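You operate a simulated robot arm through the tools that you are given. There is no shell and no other tool. Be economical: measure what you need, move in short steps, check, and stop when the job is done.

Carry out the task below with a simulated robot arm. There is one attempt and no reset: what you move stays moved.

TASK
Put the brass hose union and the steel cup from the belt on the orange crumb tray.

It is judged by the outcome, as a careful person would: the job done as asked, and still so three seconds after it is handed in. It fails if anything else is knocked over, pushed out of place, dropped, spilled or broken.

THE ROBOT
A 7-joint arm with a two-finger parallel gripper, fixed in place. Base frame: the origin is at the foot of the arm, x ahead of it, y to its left, z up; the work surface is at about z = 0. Lengths are in mm, angles in rad, forces in N, time in s.
With the tool pointing down near the work surface it reaches from about 220 to 580 mm from the base axis. Its first joint turns from -1.152 to 1.152 rad. Payload 2.5 kg.
Tool frame: the origin (TCP) lies between the finger pads and is the grasp point; the fingertips stand 23 mm ahead of it; z points along the fingers, y is the line along which they close. The gripper opens to 94 mm. The fingers are 38 mm wide and 10 mm thick; the gripper's body (54 by 96 mm) begins 39 mm behind the TCP.
Orientation is that of the tool frame in the base frame, as a unit quaternion [x, y, z, w]. With the fingers straight down and closing along the base's y, the tool's x points along the base's -x, its y along +y and its z along -z.

THE INTERFACE
- The arm moves only by the tool drive_tool. Its argument "series" is a list of rows, each a list of 2 entries, a list of its own where there are three numbers: the shift along the tool's x, y, z in mm, then the turn, a rotation vector about the tool's x, y, z in rad. In form: [[[tx, ty, tz], [wx, wy, wz]], ...]. A call has 1 to 10 rows; each row shifts and turns the commanded pose from where the row before left it, along the tool's axes as they then stand. "gripper" is the gripper command, from -1 (fully open) to 1 (shut), values between in proportion, set as the call begins (left out, the last holds). A row lasts 0.2 s, in which the tool goes at most 50 mm and 0.15 rad; a call with a longer step from one row to the next is refused whole, and so is a gripper value outside its range. A pose out of reach is approached as far as the arm can. The call stops where the force on the tool passes 40 N (or 10 N more than at its start, if that is more) or the arm is blocked; 0.2 s more then pass. The fingers move at their own pace (about 108 mm/s each) and stop on an object; they squeeze with about 36 N. The grip force told is the motor's: it shows also when the fingers shut on nothing. Time passes only in rows, and 0.2 s behind the last, so rows that do not move let the fingers close. It gives the time, the measured TCP pose, the force on the tool (base axes), the opening and the grip force at its end, in the units of the frame above (readings bear some noise).
- Cameras (640 x 400 px; columns grow to the right, rows downward): "scene" is fixed at [134.7, -416.7, 548.5]; the picture's right is [0.64, -0.77, 0.00], its down [-0.45, -0.37, -0.81] and it looks along [0.62, 0.52, -0.59] (base axes); focal length 319 px, centre (320, 200). "wrist" rides on the gripper at [-39, 0, -44] in the tool frame; the picture's right is [0.00, -1.00, 0.00], its down [0.97, 0.00, -0.24] and it looks along [0.24, 0.00, 0.97] (tool axes); focal length 218 px, centre (320, 200).
- get_image(camera): a new picture of that camera. No time passes.
- pixel_to_xyz(camera, pixels): for up to 12 pixels [column, row] of the newest picture of that camera ("zoom" is the newest enlarged one), the place [x, y, z] in the base frame of the surface seen there, good to about 2 mm, but the place of the scene camera against the robot may be out by one fixed shift of up to 18 mm in any direction. No time passes.
- enlarge(camera, box): a new picture of the part [left, top, right, bottom] of that camera's present view, enlarged. No time passes.
- finish_job(): hands the job in; it is judged then, once.

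Work in short steps. Measure before you move; look again where a grasp or a placing could have gone wrong, and mend it. You have 60 turns and 20 pictures in all, the two below and enlarged ones among them. Open the gripper and draw the arm clear of the work before you hand the job in, unless the task says otherwise; then end with one line.

The tools are called after "Request:" as name(argument=value, ...) on one line, values as JSON. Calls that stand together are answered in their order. drive_tool: Moves the arm, as the interface text tells. Its arguments: {"type":"object","properties":{"series":{"type":"array"},"gripper":{"type":"number"}},"required":["series"]} The other tools are called the same way: get_image (camera) takes a picture; pixel_to_xyz (camera, pixels) gives the place of the surface under pixels of a picture; enlarge (camera, box) takes an enlarged picture of a part of a camera's view; finish_job () hands the job in.

At the start:

```text
time: 0.0
tool_pos: [418.5, -116.9, 281.1]
ee_rot: [0.0, 1.0, 0.0, 0.0]
wrist_force: [0.0, 0.0, 0.4]
finger_gap: 93.9
finger_force: 0.0
```

scene: 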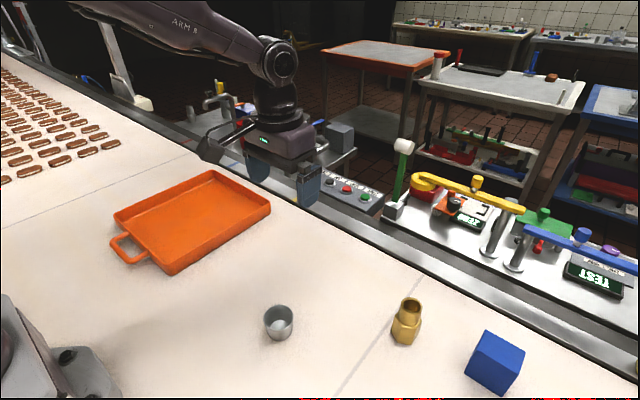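
wrist: 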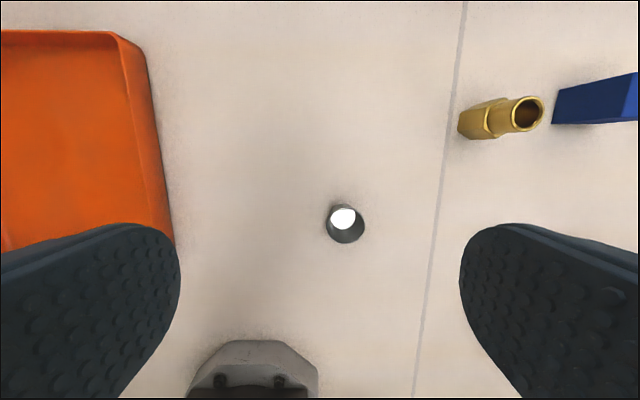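

I'll measure the cup, union and tray in both starting views, and look closely at the cup, since something white shows inside it at wrist (342,218).

Request:
pixel_to_xyz(camera="wrist", pixels=[[342, 217], [328, 222], [364, 222], [345, 242], [345, 206], [526, 113], [470, 122], [544, 112], [509, 115], [490, 137], [100, 150], [165, 200]])

Request:
pixel_to_xyz(camera="scene", pixels=[[279, 325], [265, 315], [292, 315], [278, 307], [407, 305], [404, 340], [190, 220], [270, 209], [212, 172], [115, 212], [170, 272], [496, 345]])

Request:
enlarge(camera="scene", box=[230, 270, 470, 400])

```text
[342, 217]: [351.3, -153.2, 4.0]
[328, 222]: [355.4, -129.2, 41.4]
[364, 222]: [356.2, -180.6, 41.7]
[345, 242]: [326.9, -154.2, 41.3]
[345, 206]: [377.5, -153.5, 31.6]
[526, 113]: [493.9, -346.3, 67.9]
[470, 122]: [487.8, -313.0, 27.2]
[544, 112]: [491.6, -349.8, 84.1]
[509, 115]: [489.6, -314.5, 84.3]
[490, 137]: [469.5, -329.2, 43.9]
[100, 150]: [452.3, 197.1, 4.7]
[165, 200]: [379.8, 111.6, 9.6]
```

```text
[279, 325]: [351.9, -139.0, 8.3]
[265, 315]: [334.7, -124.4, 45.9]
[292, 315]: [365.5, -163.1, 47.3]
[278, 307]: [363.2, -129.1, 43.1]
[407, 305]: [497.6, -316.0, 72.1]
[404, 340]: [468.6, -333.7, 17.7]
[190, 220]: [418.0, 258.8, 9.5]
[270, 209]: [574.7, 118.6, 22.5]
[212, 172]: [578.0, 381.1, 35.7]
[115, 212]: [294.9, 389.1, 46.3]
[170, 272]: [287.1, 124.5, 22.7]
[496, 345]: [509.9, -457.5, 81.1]
```

```text
2.67 times, centred on (350, 335) of scene
```

zoom: 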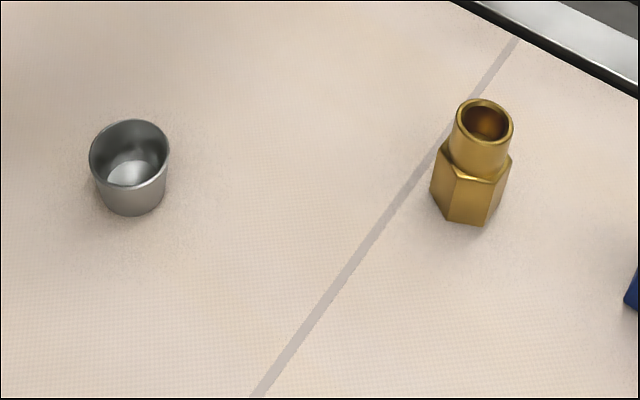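

The cup is empty, about 51 mm wide at the rim and 42 mm high, centred near (352,-155). The union is about 84 mm tall near (492,-331). I'll move above the cup and look again, which also shows whether the belt moves.

Request:
drive_tool(series=[[[33, -19, 0], [0, 0, 0]], [[33, -19, 0], [0, 0, 0]], [[0, 0, 40], [0, 0, 0]], [[0, 0, 40], [0, 0, 0]], [[0, 0, 40], [0, 0, 0]], [[0, 0, 30], [0, 0, 0]], [[0, 0, 0], [0, 0, 0]]], gripper=-1)

Request:
get_image(camera="wrist")

```text
time: 1.6
tool_pos: [353.0, -155.1, 133.2]
ee_rot: [0.0, 1.0, 0.0, 0.0]
wrist_force: [0.0, 0.8, 0.2]
finger_gap: 93.9
finger_force: 0.1
```

```text
16 pictures are left
```

wrist: 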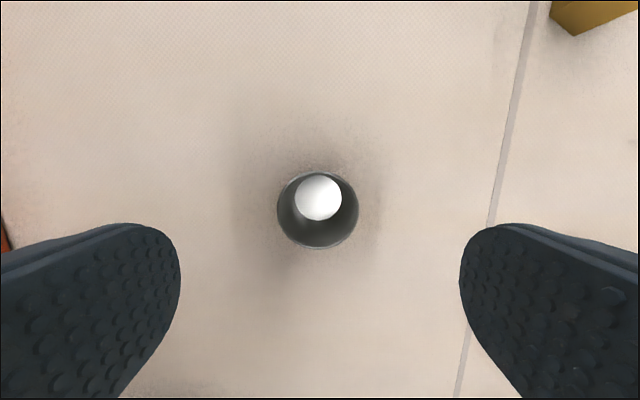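

Request:
pixel_to_xyz(camera="wrist", pixels=[[318, 196], [318, 180], [278, 210], [358, 210], [318, 249], [318, 171], [318, 235], [553, 20], [574, 35]])

```text
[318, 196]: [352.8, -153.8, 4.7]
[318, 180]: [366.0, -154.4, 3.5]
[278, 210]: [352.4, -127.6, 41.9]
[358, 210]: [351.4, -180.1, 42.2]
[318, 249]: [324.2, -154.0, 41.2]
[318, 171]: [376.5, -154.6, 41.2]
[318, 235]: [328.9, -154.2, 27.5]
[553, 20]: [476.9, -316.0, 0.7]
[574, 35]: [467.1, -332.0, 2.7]
```

The belt is still, the cup is centred at (351,-154), and its floor is flat and dry. I'll go down to z≈26 and close.

Request:
drive_tool(series=[[[1, 0, 40], [0, 0, 0]], [[0, 0, 35], [0, 0, 0]], [[0, 0, 22], [0, 0, 0]], [[0, 0, 10], [0, 0, 0]], [[0, 0, 0], [0, 0, 0]]])

Request:
drive_tool(series=[[[0, 0, 0], [0, 0, 0]], [[0, 0, 0], [0, 0, 0]], [[0, 0, 0], [0, 0, 0]]], gripper=1)

```text
time: 2.8
tool_pos: [352.8, -153.6, 23.3]
ee_rot: [-0.001, 1.0, 0.0, 0.0]
wrist_force: [1.4, 1.0, -0.2]
finger_gap: 93.8
finger_force: 0.0
```

```text
time: 3.6
tool_pos: [351.6, -154.4, 24.9]
ee_rot: [0.0, 1.0, 0.001, 0.001]
wrist_force: [-0.3, 0.6, -0.8]
finger_gap: 52.5
finger_force: 36.6
```

The fingers hold at 52.5 mm. I'll lift the cup and carry it across toward the tray.

Request:
drive_tool(series=[[[0, 0, -15], [0, 0, 0]], [[0, 0, -35], [0, 0, 0]], [[0, 0, -35], [0, 0, 0]], [[0, 0, -15], [0, 0, 0]], [[0, 20, 0], [0, 0, 0]], [[0, 35, 0], [0, 0, 0]], [[0, 35, 0], [0, 0, 0]], [[0, 35, 0], [0, 0, 0]], [[0, 35, 0], [0, 0, 0]], [[0, 20, 0], [0, 0, 0]]])

Request:
drive_tool(series=[[[0, 20, 0], [0, 0, 0]], [[0, 35, 0], [0, 0, 0]], [[0, 35, 0], [0, 0, 0]], [[0, 35, 0], [0, 0, 0]], [[0, 35, 0], [0, 0, 0]], [[0, 15, 0], [0, 0, 0]], [[0, 0, 0], [0, 0, 0]]])

Request:
get_image(camera="wrist")

Request:
get_image(camera="scene")

```text
time: 5.8
tool_pos: [351.4, 25.0, 123.6]
ee_rot: [0.0, 1.0, 0.0, 0.0]
wrist_force: [-0.4, -0.5, -0.7]
finger_gap: 52.2
finger_force: 36.5
```

```text
time: 7.4
tool_pos: [353.6, 198.6, 124.6]
ee_rot: [0.0, 1.0, -0.001, 0.0]
wrist_force: [0.7, 0.5, 0.0]
finger_gap: 52.5
finger_force: 35.8
```

```text
15 pictures are left
```

wrist: 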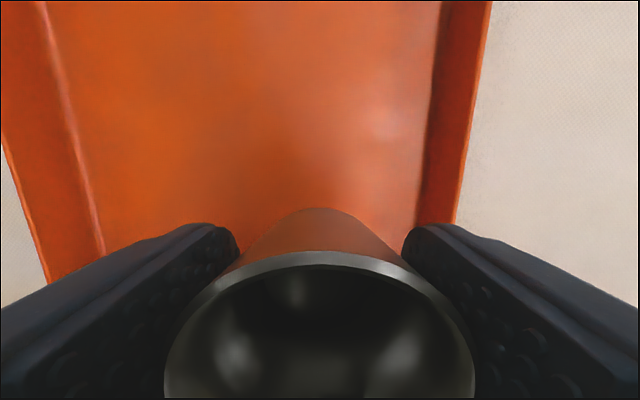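

```text
14 pictures are left
```

scene: 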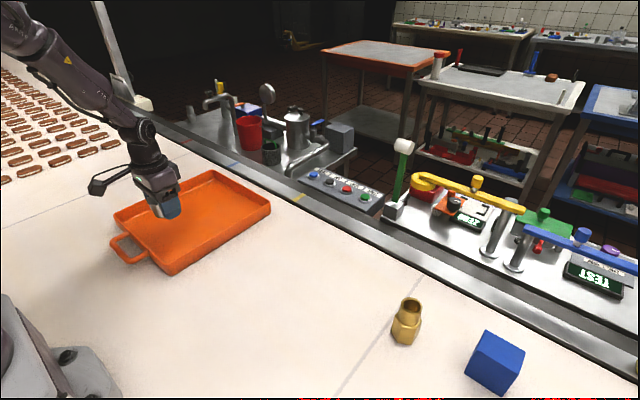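

The cup is held upright over the tray. I'll measure the tray walls and floor in the wrist view.

Request:
pixel_to_xyz(camera="wrist", pixels=[[470, 150], [455, 215], [425, 190], [410, 190], [300, 180], [300, 100], [80, 200], [95, 200], [20, 200], [320, 20], [320, 255]])

Request:
pixel_to_xyz(camera="scene", pixels=[[170, 272], [160, 262], [112, 215], [212, 172], [270, 209], [162, 222], [200, 230], [230, 205], [200, 200]])

```text
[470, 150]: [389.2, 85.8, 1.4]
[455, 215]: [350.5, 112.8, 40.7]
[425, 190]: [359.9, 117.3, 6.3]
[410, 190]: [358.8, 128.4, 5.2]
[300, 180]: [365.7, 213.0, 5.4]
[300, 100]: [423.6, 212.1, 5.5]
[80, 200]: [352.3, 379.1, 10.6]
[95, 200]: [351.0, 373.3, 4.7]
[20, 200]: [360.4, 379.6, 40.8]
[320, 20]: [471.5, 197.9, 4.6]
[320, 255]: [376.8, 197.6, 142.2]
```

```text
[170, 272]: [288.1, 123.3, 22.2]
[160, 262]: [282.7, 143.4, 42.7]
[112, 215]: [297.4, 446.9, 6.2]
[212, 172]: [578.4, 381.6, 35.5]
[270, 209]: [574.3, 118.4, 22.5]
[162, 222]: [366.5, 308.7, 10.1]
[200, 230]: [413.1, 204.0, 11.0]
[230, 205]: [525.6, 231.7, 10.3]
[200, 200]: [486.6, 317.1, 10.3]
```

The tray floor is at z≈5 and the inside spans y 120–375, so the cup should be released at TCP z≈30. I'll go down at about (363,213).

Request:
drive_tool(series=[[[-10, 15, 0], [0, 0, 0]], [[0, 0, 30], [0, 0, 0]], [[0, 0, 35], [0, 0, 0]], [[0, 0, 20], [0, 0, 0]], [[0, 0, 7], [0, 0, 0]], [[0, 0, 2], [0, 0, 0]], [[0, 0, 0], [0, 0, 0]]])

```text
time: 9.0
tool_pos: [362.0, 214.4, 30.8]
ee_rot: [-0.001, 1.0, 0.0, -0.001]
wrist_force: [-0.1, -0.2, -0.9]
finger_gap: 52.6
finger_force: 35.2
```

No contact force yet at z≈30.8. I'll ease down another millimetre and open.

Request:
drive_tool(series=[[[0, 0, 1], [0, 0, 0]], [[0, 0, 0], [0, 0, 0]]])

Request:
drive_tool(series=[[[0, 0, 0], [0, 0, 0]], [[0, 0, 0], [0, 0, 0]], [[0, 0, 0], [0, 0, 0]], [[0, 0, -20], [0, 0, 0]], [[0, 0, -35], [0, 0, 0]], [[0, 0, -40], [0, 0, 0]], [[0, 0, -40], [0, 0, 0]]], gripper=-1)

Request:
get_image(camera="wrist")

```text
time: 9.6
tool_pos: [362.0, 213.8, 29.4]
ee_rot: [0.0, 1.0, 0.0, 0.0]
wrist_force: [0.1, -0.4, -1.1]
finger_gap: 52.6
finger_force: 35.8
```

```text
time: 11.2
tool_pos: [361.8, 215.4, 164.0]
ee_rot: [0.0, 1.0, 0.0, 0.0]
wrist_force: [0.0, -0.3, -0.1]
finger_gap: 94.0
finger_force: 0.1
```

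```text
13 pictures are left
```

wrist: 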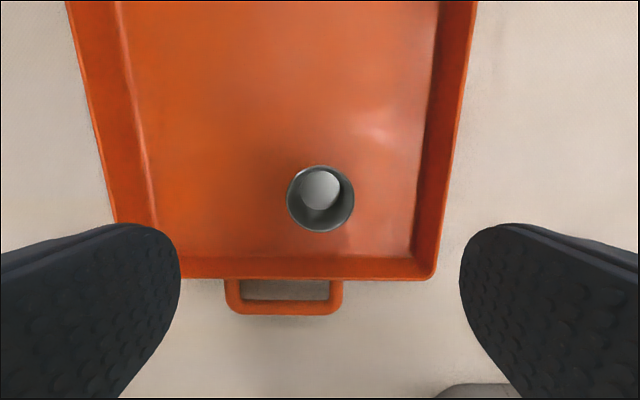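

The cup stands upright in the tray. Next I'll travel to a viewing point near the union.

Request:
drive_tool(series=[[[0, -30, -10], [0, 0, 0]], [[0, -45, 0], [0, 0, 0]], [[0, -45, 0], [0, 0, 0]], [[0, -45, 0], [0, 0, 0]], [[0, -45, 0], [0, 0, 0]], [[0, -45, 0], [0, 0, 0]], [[0, -45, 0], [0, 0, 0]]])

Request:
drive_tool(series=[[[-15, -45, 0], [0, 0, 0]], [[-15, -45, 0], [0, 0, 0]], [[-15, -45, 0], [0, 0, 0]], [[-15, -45, 0], [0, 0, 0]], [[-15, -35, 0], [0, 0, 0]], [[0, 0, 0], [0, 0, 0]]])

Request:
get_image(camera="wrist")

```text
time: 12.8
tool_pos: [361.1, -84.5, 170.9]
ee_rot: [-0.001, 1.0, 0.0, 0.0]
wrist_force: [0.4, 0.5, -0.7]
finger_gap: 94.1
finger_force: 0.0
```

```text
time: 14.2
tool_pos: [436.6, -300.0, 170.5]
ee_rot: [0.0, 1.0, 0.0, 0.0]
wrist_force: [-0.1, 0.9, 0.4]
finger_gap: 94.1
finger_force: 0.0
```

```text
12 pictures are left
```

wrist: 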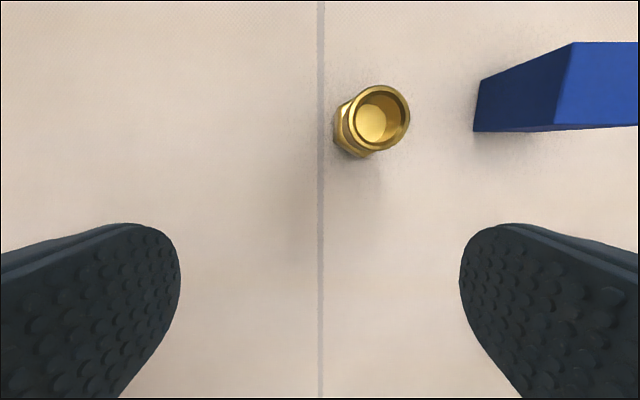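

Request:
enlarge(camera="wrist", box=[300, 60, 460, 160])

Request:
pixel_to_xyz(camera="wrist", pixels=[[349, 118], [408, 118], [378, 87], [378, 148], [372, 120], [335, 128], [358, 157], [337, 138], [475, 130], [480, 82], [558, 120], [574, 42]])

```text
4.00 times, centred on (380, 110) of wrist
```

zoom: 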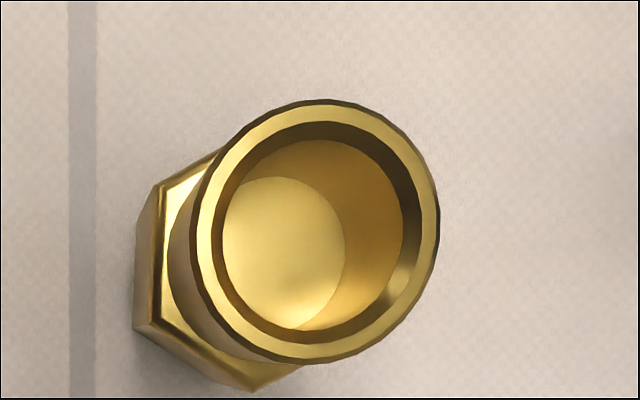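

```text
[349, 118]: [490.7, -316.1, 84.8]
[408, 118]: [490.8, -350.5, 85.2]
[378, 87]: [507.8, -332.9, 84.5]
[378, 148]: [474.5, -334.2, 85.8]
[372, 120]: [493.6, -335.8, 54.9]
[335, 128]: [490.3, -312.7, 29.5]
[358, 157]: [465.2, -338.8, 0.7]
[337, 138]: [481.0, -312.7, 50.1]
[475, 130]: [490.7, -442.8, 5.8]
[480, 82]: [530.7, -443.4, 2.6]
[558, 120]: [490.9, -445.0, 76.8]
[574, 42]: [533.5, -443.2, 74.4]
```

The union's axis is near (491,-333) and its top is at z≈85. The hex flats face ±y and are about 41 mm apart, and the blue block starts at y≈-443, well clear. I'll move above the union at height to test the reach (r≈593).

Request:
drive_tool(series=[[[-27, -16, 0], [0, 0, 0]], [[-27, -17, 0], [0, 0, 0]], [[0, 0, 20], [0, 0, 0]], [[0, 0, 0], [0, 0, 0]]])

```text
time: 15.2
tool_pos: [489.8, -331.3, 151.1]
ee_rot: [0.0, 1.0, 0.0, 0.001]
wrist_force: [0.5, 0.0, -0.1]
finger_gap: 94.0
finger_force: 0.1
```

Reachable here. I'll go down in small steps toward z≈56 and watch for drift.

Request:
drive_tool(series=[[[0, -1, 25], [0, 0, 0]], [[0, 0, 25], [0, 0, 0]], [[0, 0, 20], [0, 0, 0]], [[0, 0, 0], [0, 0, 0]]])

```text
time: 16.2
tool_pos: [490.8, -334.1, 82.8]
ee_rot: [0.0, 1.0, 0.001, 0.0]
wrist_force: [0.1, -0.2, -0.5]
finger_gap: 93.8
finger_force: 0.0
```

Request:
drive_tool(series=[[[0, 0, 15], [0, 0, 0]], [[0, 0, 12], [0, 0, 0]], [[0, 0, 0], [0, 0, 0]]])

```text
time: 17.0
tool_pos: [491.9, -333.9, 56.8]
ee_rot: [0.0, 1.0, 0.0, 0.0]
wrist_force: [0.9, 0.0, -0.1]
finger_gap: 93.8
finger_force: 0.1
```

Still on target and vertical. I'll go 4 mm lower and close on the hex flats.

Request:
drive_tool(series=[[[0, 0, 4], [0, 0, 0]], [[0, 0, 0], [0, 0, 0]]])

Request:
drive_tool(series=[[[0, 0, 0], [0, 0, 0]], [[0, 0, 0], [0, 0, 0]], [[0, 0, 0], [0, 0, 0]]], gripper=1)

Request:
drive_tool(series=[[[0, 0, -5], [0, 0, 0]], [[0, 0, -10], [0, 0, 0]], [[0, 0, 0], [0, 0, 0]]])

Request:
get_image(camera="scene")

```text
time: 17.6
tool_pos: [491.8, -332.1, 52.4]
ee_rot: [0.0, 1.0, 0.0, 0.0]
wrist_force: [0.3, 0.2, -0.2]
finger_gap: 94.1
finger_force: 0.0
```

```text
time: 18.4
tool_pos: [491.6, -333.9, 52.4]
ee_rot: [0.0, 1.0, -0.001, 0.0]
wrist_force: [-0.2, 0.6, 0.1]
finger_gap: 47.1
finger_force: 35.5
```

```text
time: 19.2
tool_pos: [490.1, -332.8, 68.1]
ee_rot: [0.0, 1.0, 0.0, 0.0]
wrist_force: [0.2, -0.2, -1.5]
finger_gap: 46.9
finger_force: 35.4
```

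```text
10 pictures are left
```

scene: 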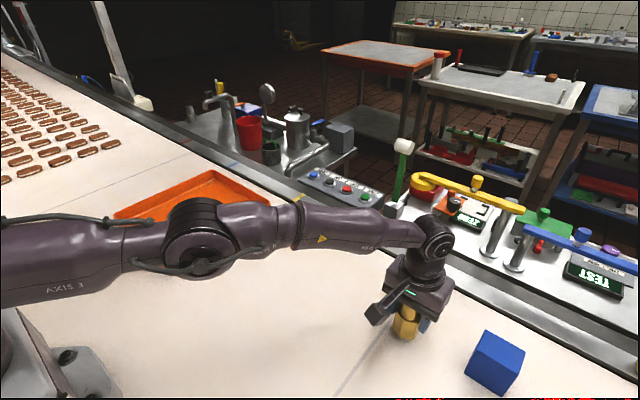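

The gap reads 47 mm. I'll check closely that the union has lifted and hangs straight.

Request:
enlarge(camera="scene", box=[350, 260, 478, 360])

```text
4.00 times, centred on (414, 310) of scene
```

zoom: 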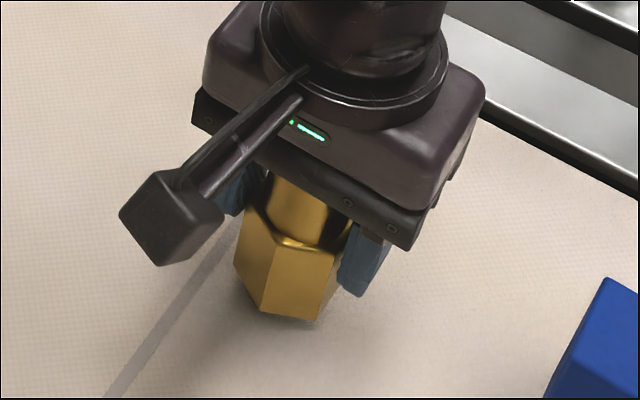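

It is lifted and straight, held on the flats. I'll raise it and carry it gently toward (470,215).

Request:
drive_tool(series=[[[0, 0, -20], [0, 0, 0]], [[0, 0, -35], [0, 0, 0]], [[0, 0, -30], [0, 0, 0]], [[10, 10, -5], [0, 0, 0]], [[10, 25, 0], [0, 0, 0]], [[0, 35, 0], [0, 0, 0]], [[0, 40, 0], [0, 0, 0]], [[0, 40, 0], [0, 0, 0]], [[0, 40, 0], [0, 0, 0]], [[0, 40, 0], [0, 0, 0]]])

Request:
drive_tool(series=[[[0, 40, 0], [0, 0, 0]], [[0, 40, 0], [0, 0, 0]], [[0, 40, 0], [0, 0, 0]], [[0, 40, 0], [0, 0, 0]], [[0, 40, 0], [0, 0, 0]], [[0, 40, 0], [0, 0, 0]], [[0, 40, 0], [0, 0, 0]], [[0, 25, 0], [0, 0, 0]], [[0, 13, 0], [0, 0, 0]], [[0, 0, 0], [0, 0, 0]]])

Request:
get_image(camera="scene")

Request:
get_image(camera="wrist")

```text
time: 21.4
tool_pos: [471.5, -103.0, 160.8]
ee_rot: [0.001, 1.0, 0.0, 0.0]
wrist_force: [0.2, 0.0, -2.9]
finger_gap: 47.1
finger_force: 36.1
```

```text
time: 23.6
tool_pos: [471.6, 214.6, 157.7]
ee_rot: [0.0, 1.0, 0.0, 0.0]
wrist_force: [0.2, -0.2, -0.9]
finger_gap: 46.7
finger_force: 36.2
```

```text
8 pictures are left
```

scene: 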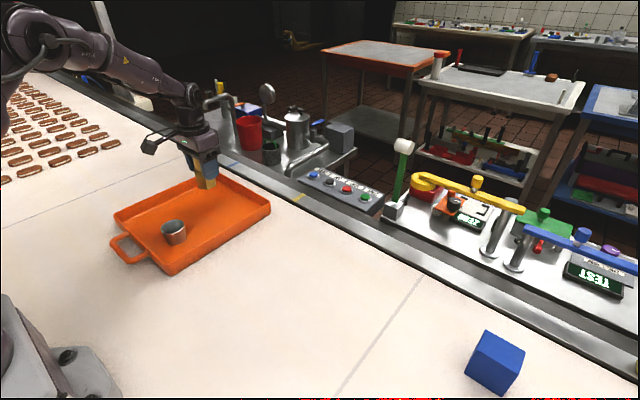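

```text
7 pictures are left
```

wrist: 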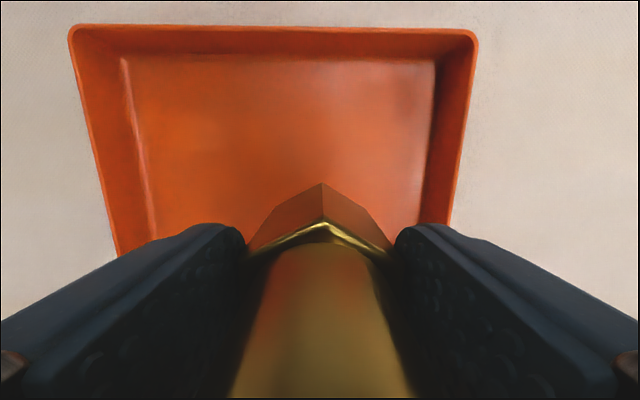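

The union is over the tray and clear of the cup. I'll go down to about z 58.5.

Request:
drive_tool(series=[[[0, 0, 25], [0, 0, 0]], [[0, 0, 35], [0, 0, 0]], [[0, 0, 25], [0, 0, 0]], [[0, 0, 10], [0, 0, 0]], [[0, 0, 4], [0, 0, 0]], [[0, 0, 0], [0, 0, 0]]])

Request:
drive_tool(series=[[[0, 0, 1], [0, 0, 0]], [[0, 0, 0], [0, 0, 0]]])

```text
time: 25.0
tool_pos: [470.4, 214.2, 59.3]
ee_rot: [0.0, 1.0, -0.001, 0.0]
wrist_force: [0.5, -0.2, -1.0]
finger_gap: 46.9
finger_force: 35.4
```

```text
time: 25.6
tool_pos: [470.4, 212.4, 57.7]
ee_rot: [-0.001, 1.0, 0.0, 0.0]
wrist_force: [0.5, -0.8, -2.2]
finger_gap: 46.8
finger_force: 36.2
```

Close to touching. I'll go one more millimetre down to feel for the floor.

Request:
drive_tool(series=[[[0, 0, 0.7], [0, 0, 0]], [[0, 0, 0], [0, 0, 0]]])

```text
time: 26.2
tool_pos: [471.2, 213.5, 57.6]
ee_rot: [0.0, 1.0, 0.0, 0.0]
wrist_force: [0.4, -0.8, -2.4]
finger_gap: 46.9
finger_force: 36.2
```

Request:
drive_tool(series=[[[0, 0, 0.7], [0, 0, 0]], [[0, 0, 0], [0, 0, 0]]])

Request:
enlarge(camera="scene", box=[100, 160, 290, 280])

```text
time: 26.8
tool_pos: [470.5, 213.6, 57.2]
ee_rot: [-0.001, 1.0, 0.0, 0.0]
wrist_force: [0.2, 0.0, -2.5]
finger_gap: 47.0
finger_force: 35.9
```

```text
3.33 times, centred on (195, 220) of scene
```

zoom: 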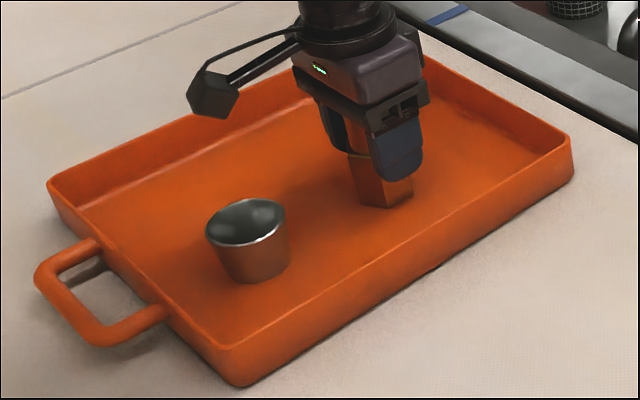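

The union's base is within about a millimetre of the tray floor. I'll release, wait, and rise straight up, then move away.

Request:
drive_tool(series=[[[0, 0, 0], [0, 0, 0]], [[0, 0, 0], [0, 0, 0]], [[0, 0, 0], [0, 0, 0]], [[0, 0, -20], [0, 0, 0]], [[0, 0, -40], [0, 0, 0]], [[0, 0, -45], [0, 0, 0]], [[0, 0, -45], [0, 0, 0]], [[20, -40, 0], [0, 0, 0]], [[20, -40, 0], [0, 0, 0]], [[20, -40, 0], [0, 0, 0]]], gripper=-1)

Request:
drive_tool(series=[[[0, -45, 0], [0, 0, 0]], [[0, -45, 0], [0, 0, 0]], [[0, -45, 0], [0, 0, 0]], [[0, 0, 0], [0, 0, 0]]])

Request:
get_image(camera="scene")

```text
time: 29.0
tool_pos: [409.9, 93.0, 207.7]
ee_rot: [0.0, 1.0, 0.0, -0.001]
wrist_force: [-0.3, 1.1, -0.1]
finger_gap: 94.2
finger_force: 0.0
```

```text
time: 30.0
tool_pos: [410.0, -41.4, 206.9]
ee_rot: [0.0, 1.0, 0.0, -0.001]
wrist_force: [0.3, 0.3, 0.9]
finger_gap: 93.7
finger_force: 0.0
```

```text
5 pictures are left
```

scene: 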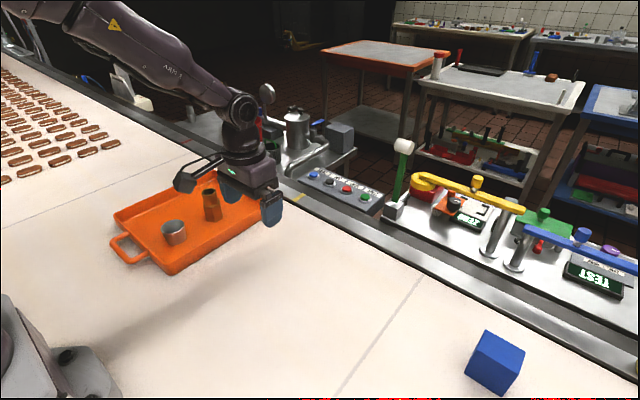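

Both pieces stand upright in the tray, the cup at (174,232) and the union at (211,205). The blue block hasn't moved and the arm is clear, so I'll hand in.

Request:
finish_job()

```text
The job is handed in.
```

The brass hose union and the steel cup are both standing upright on the orange crumb tray, nothing else was moved, and the arm is clear with the gripper open.
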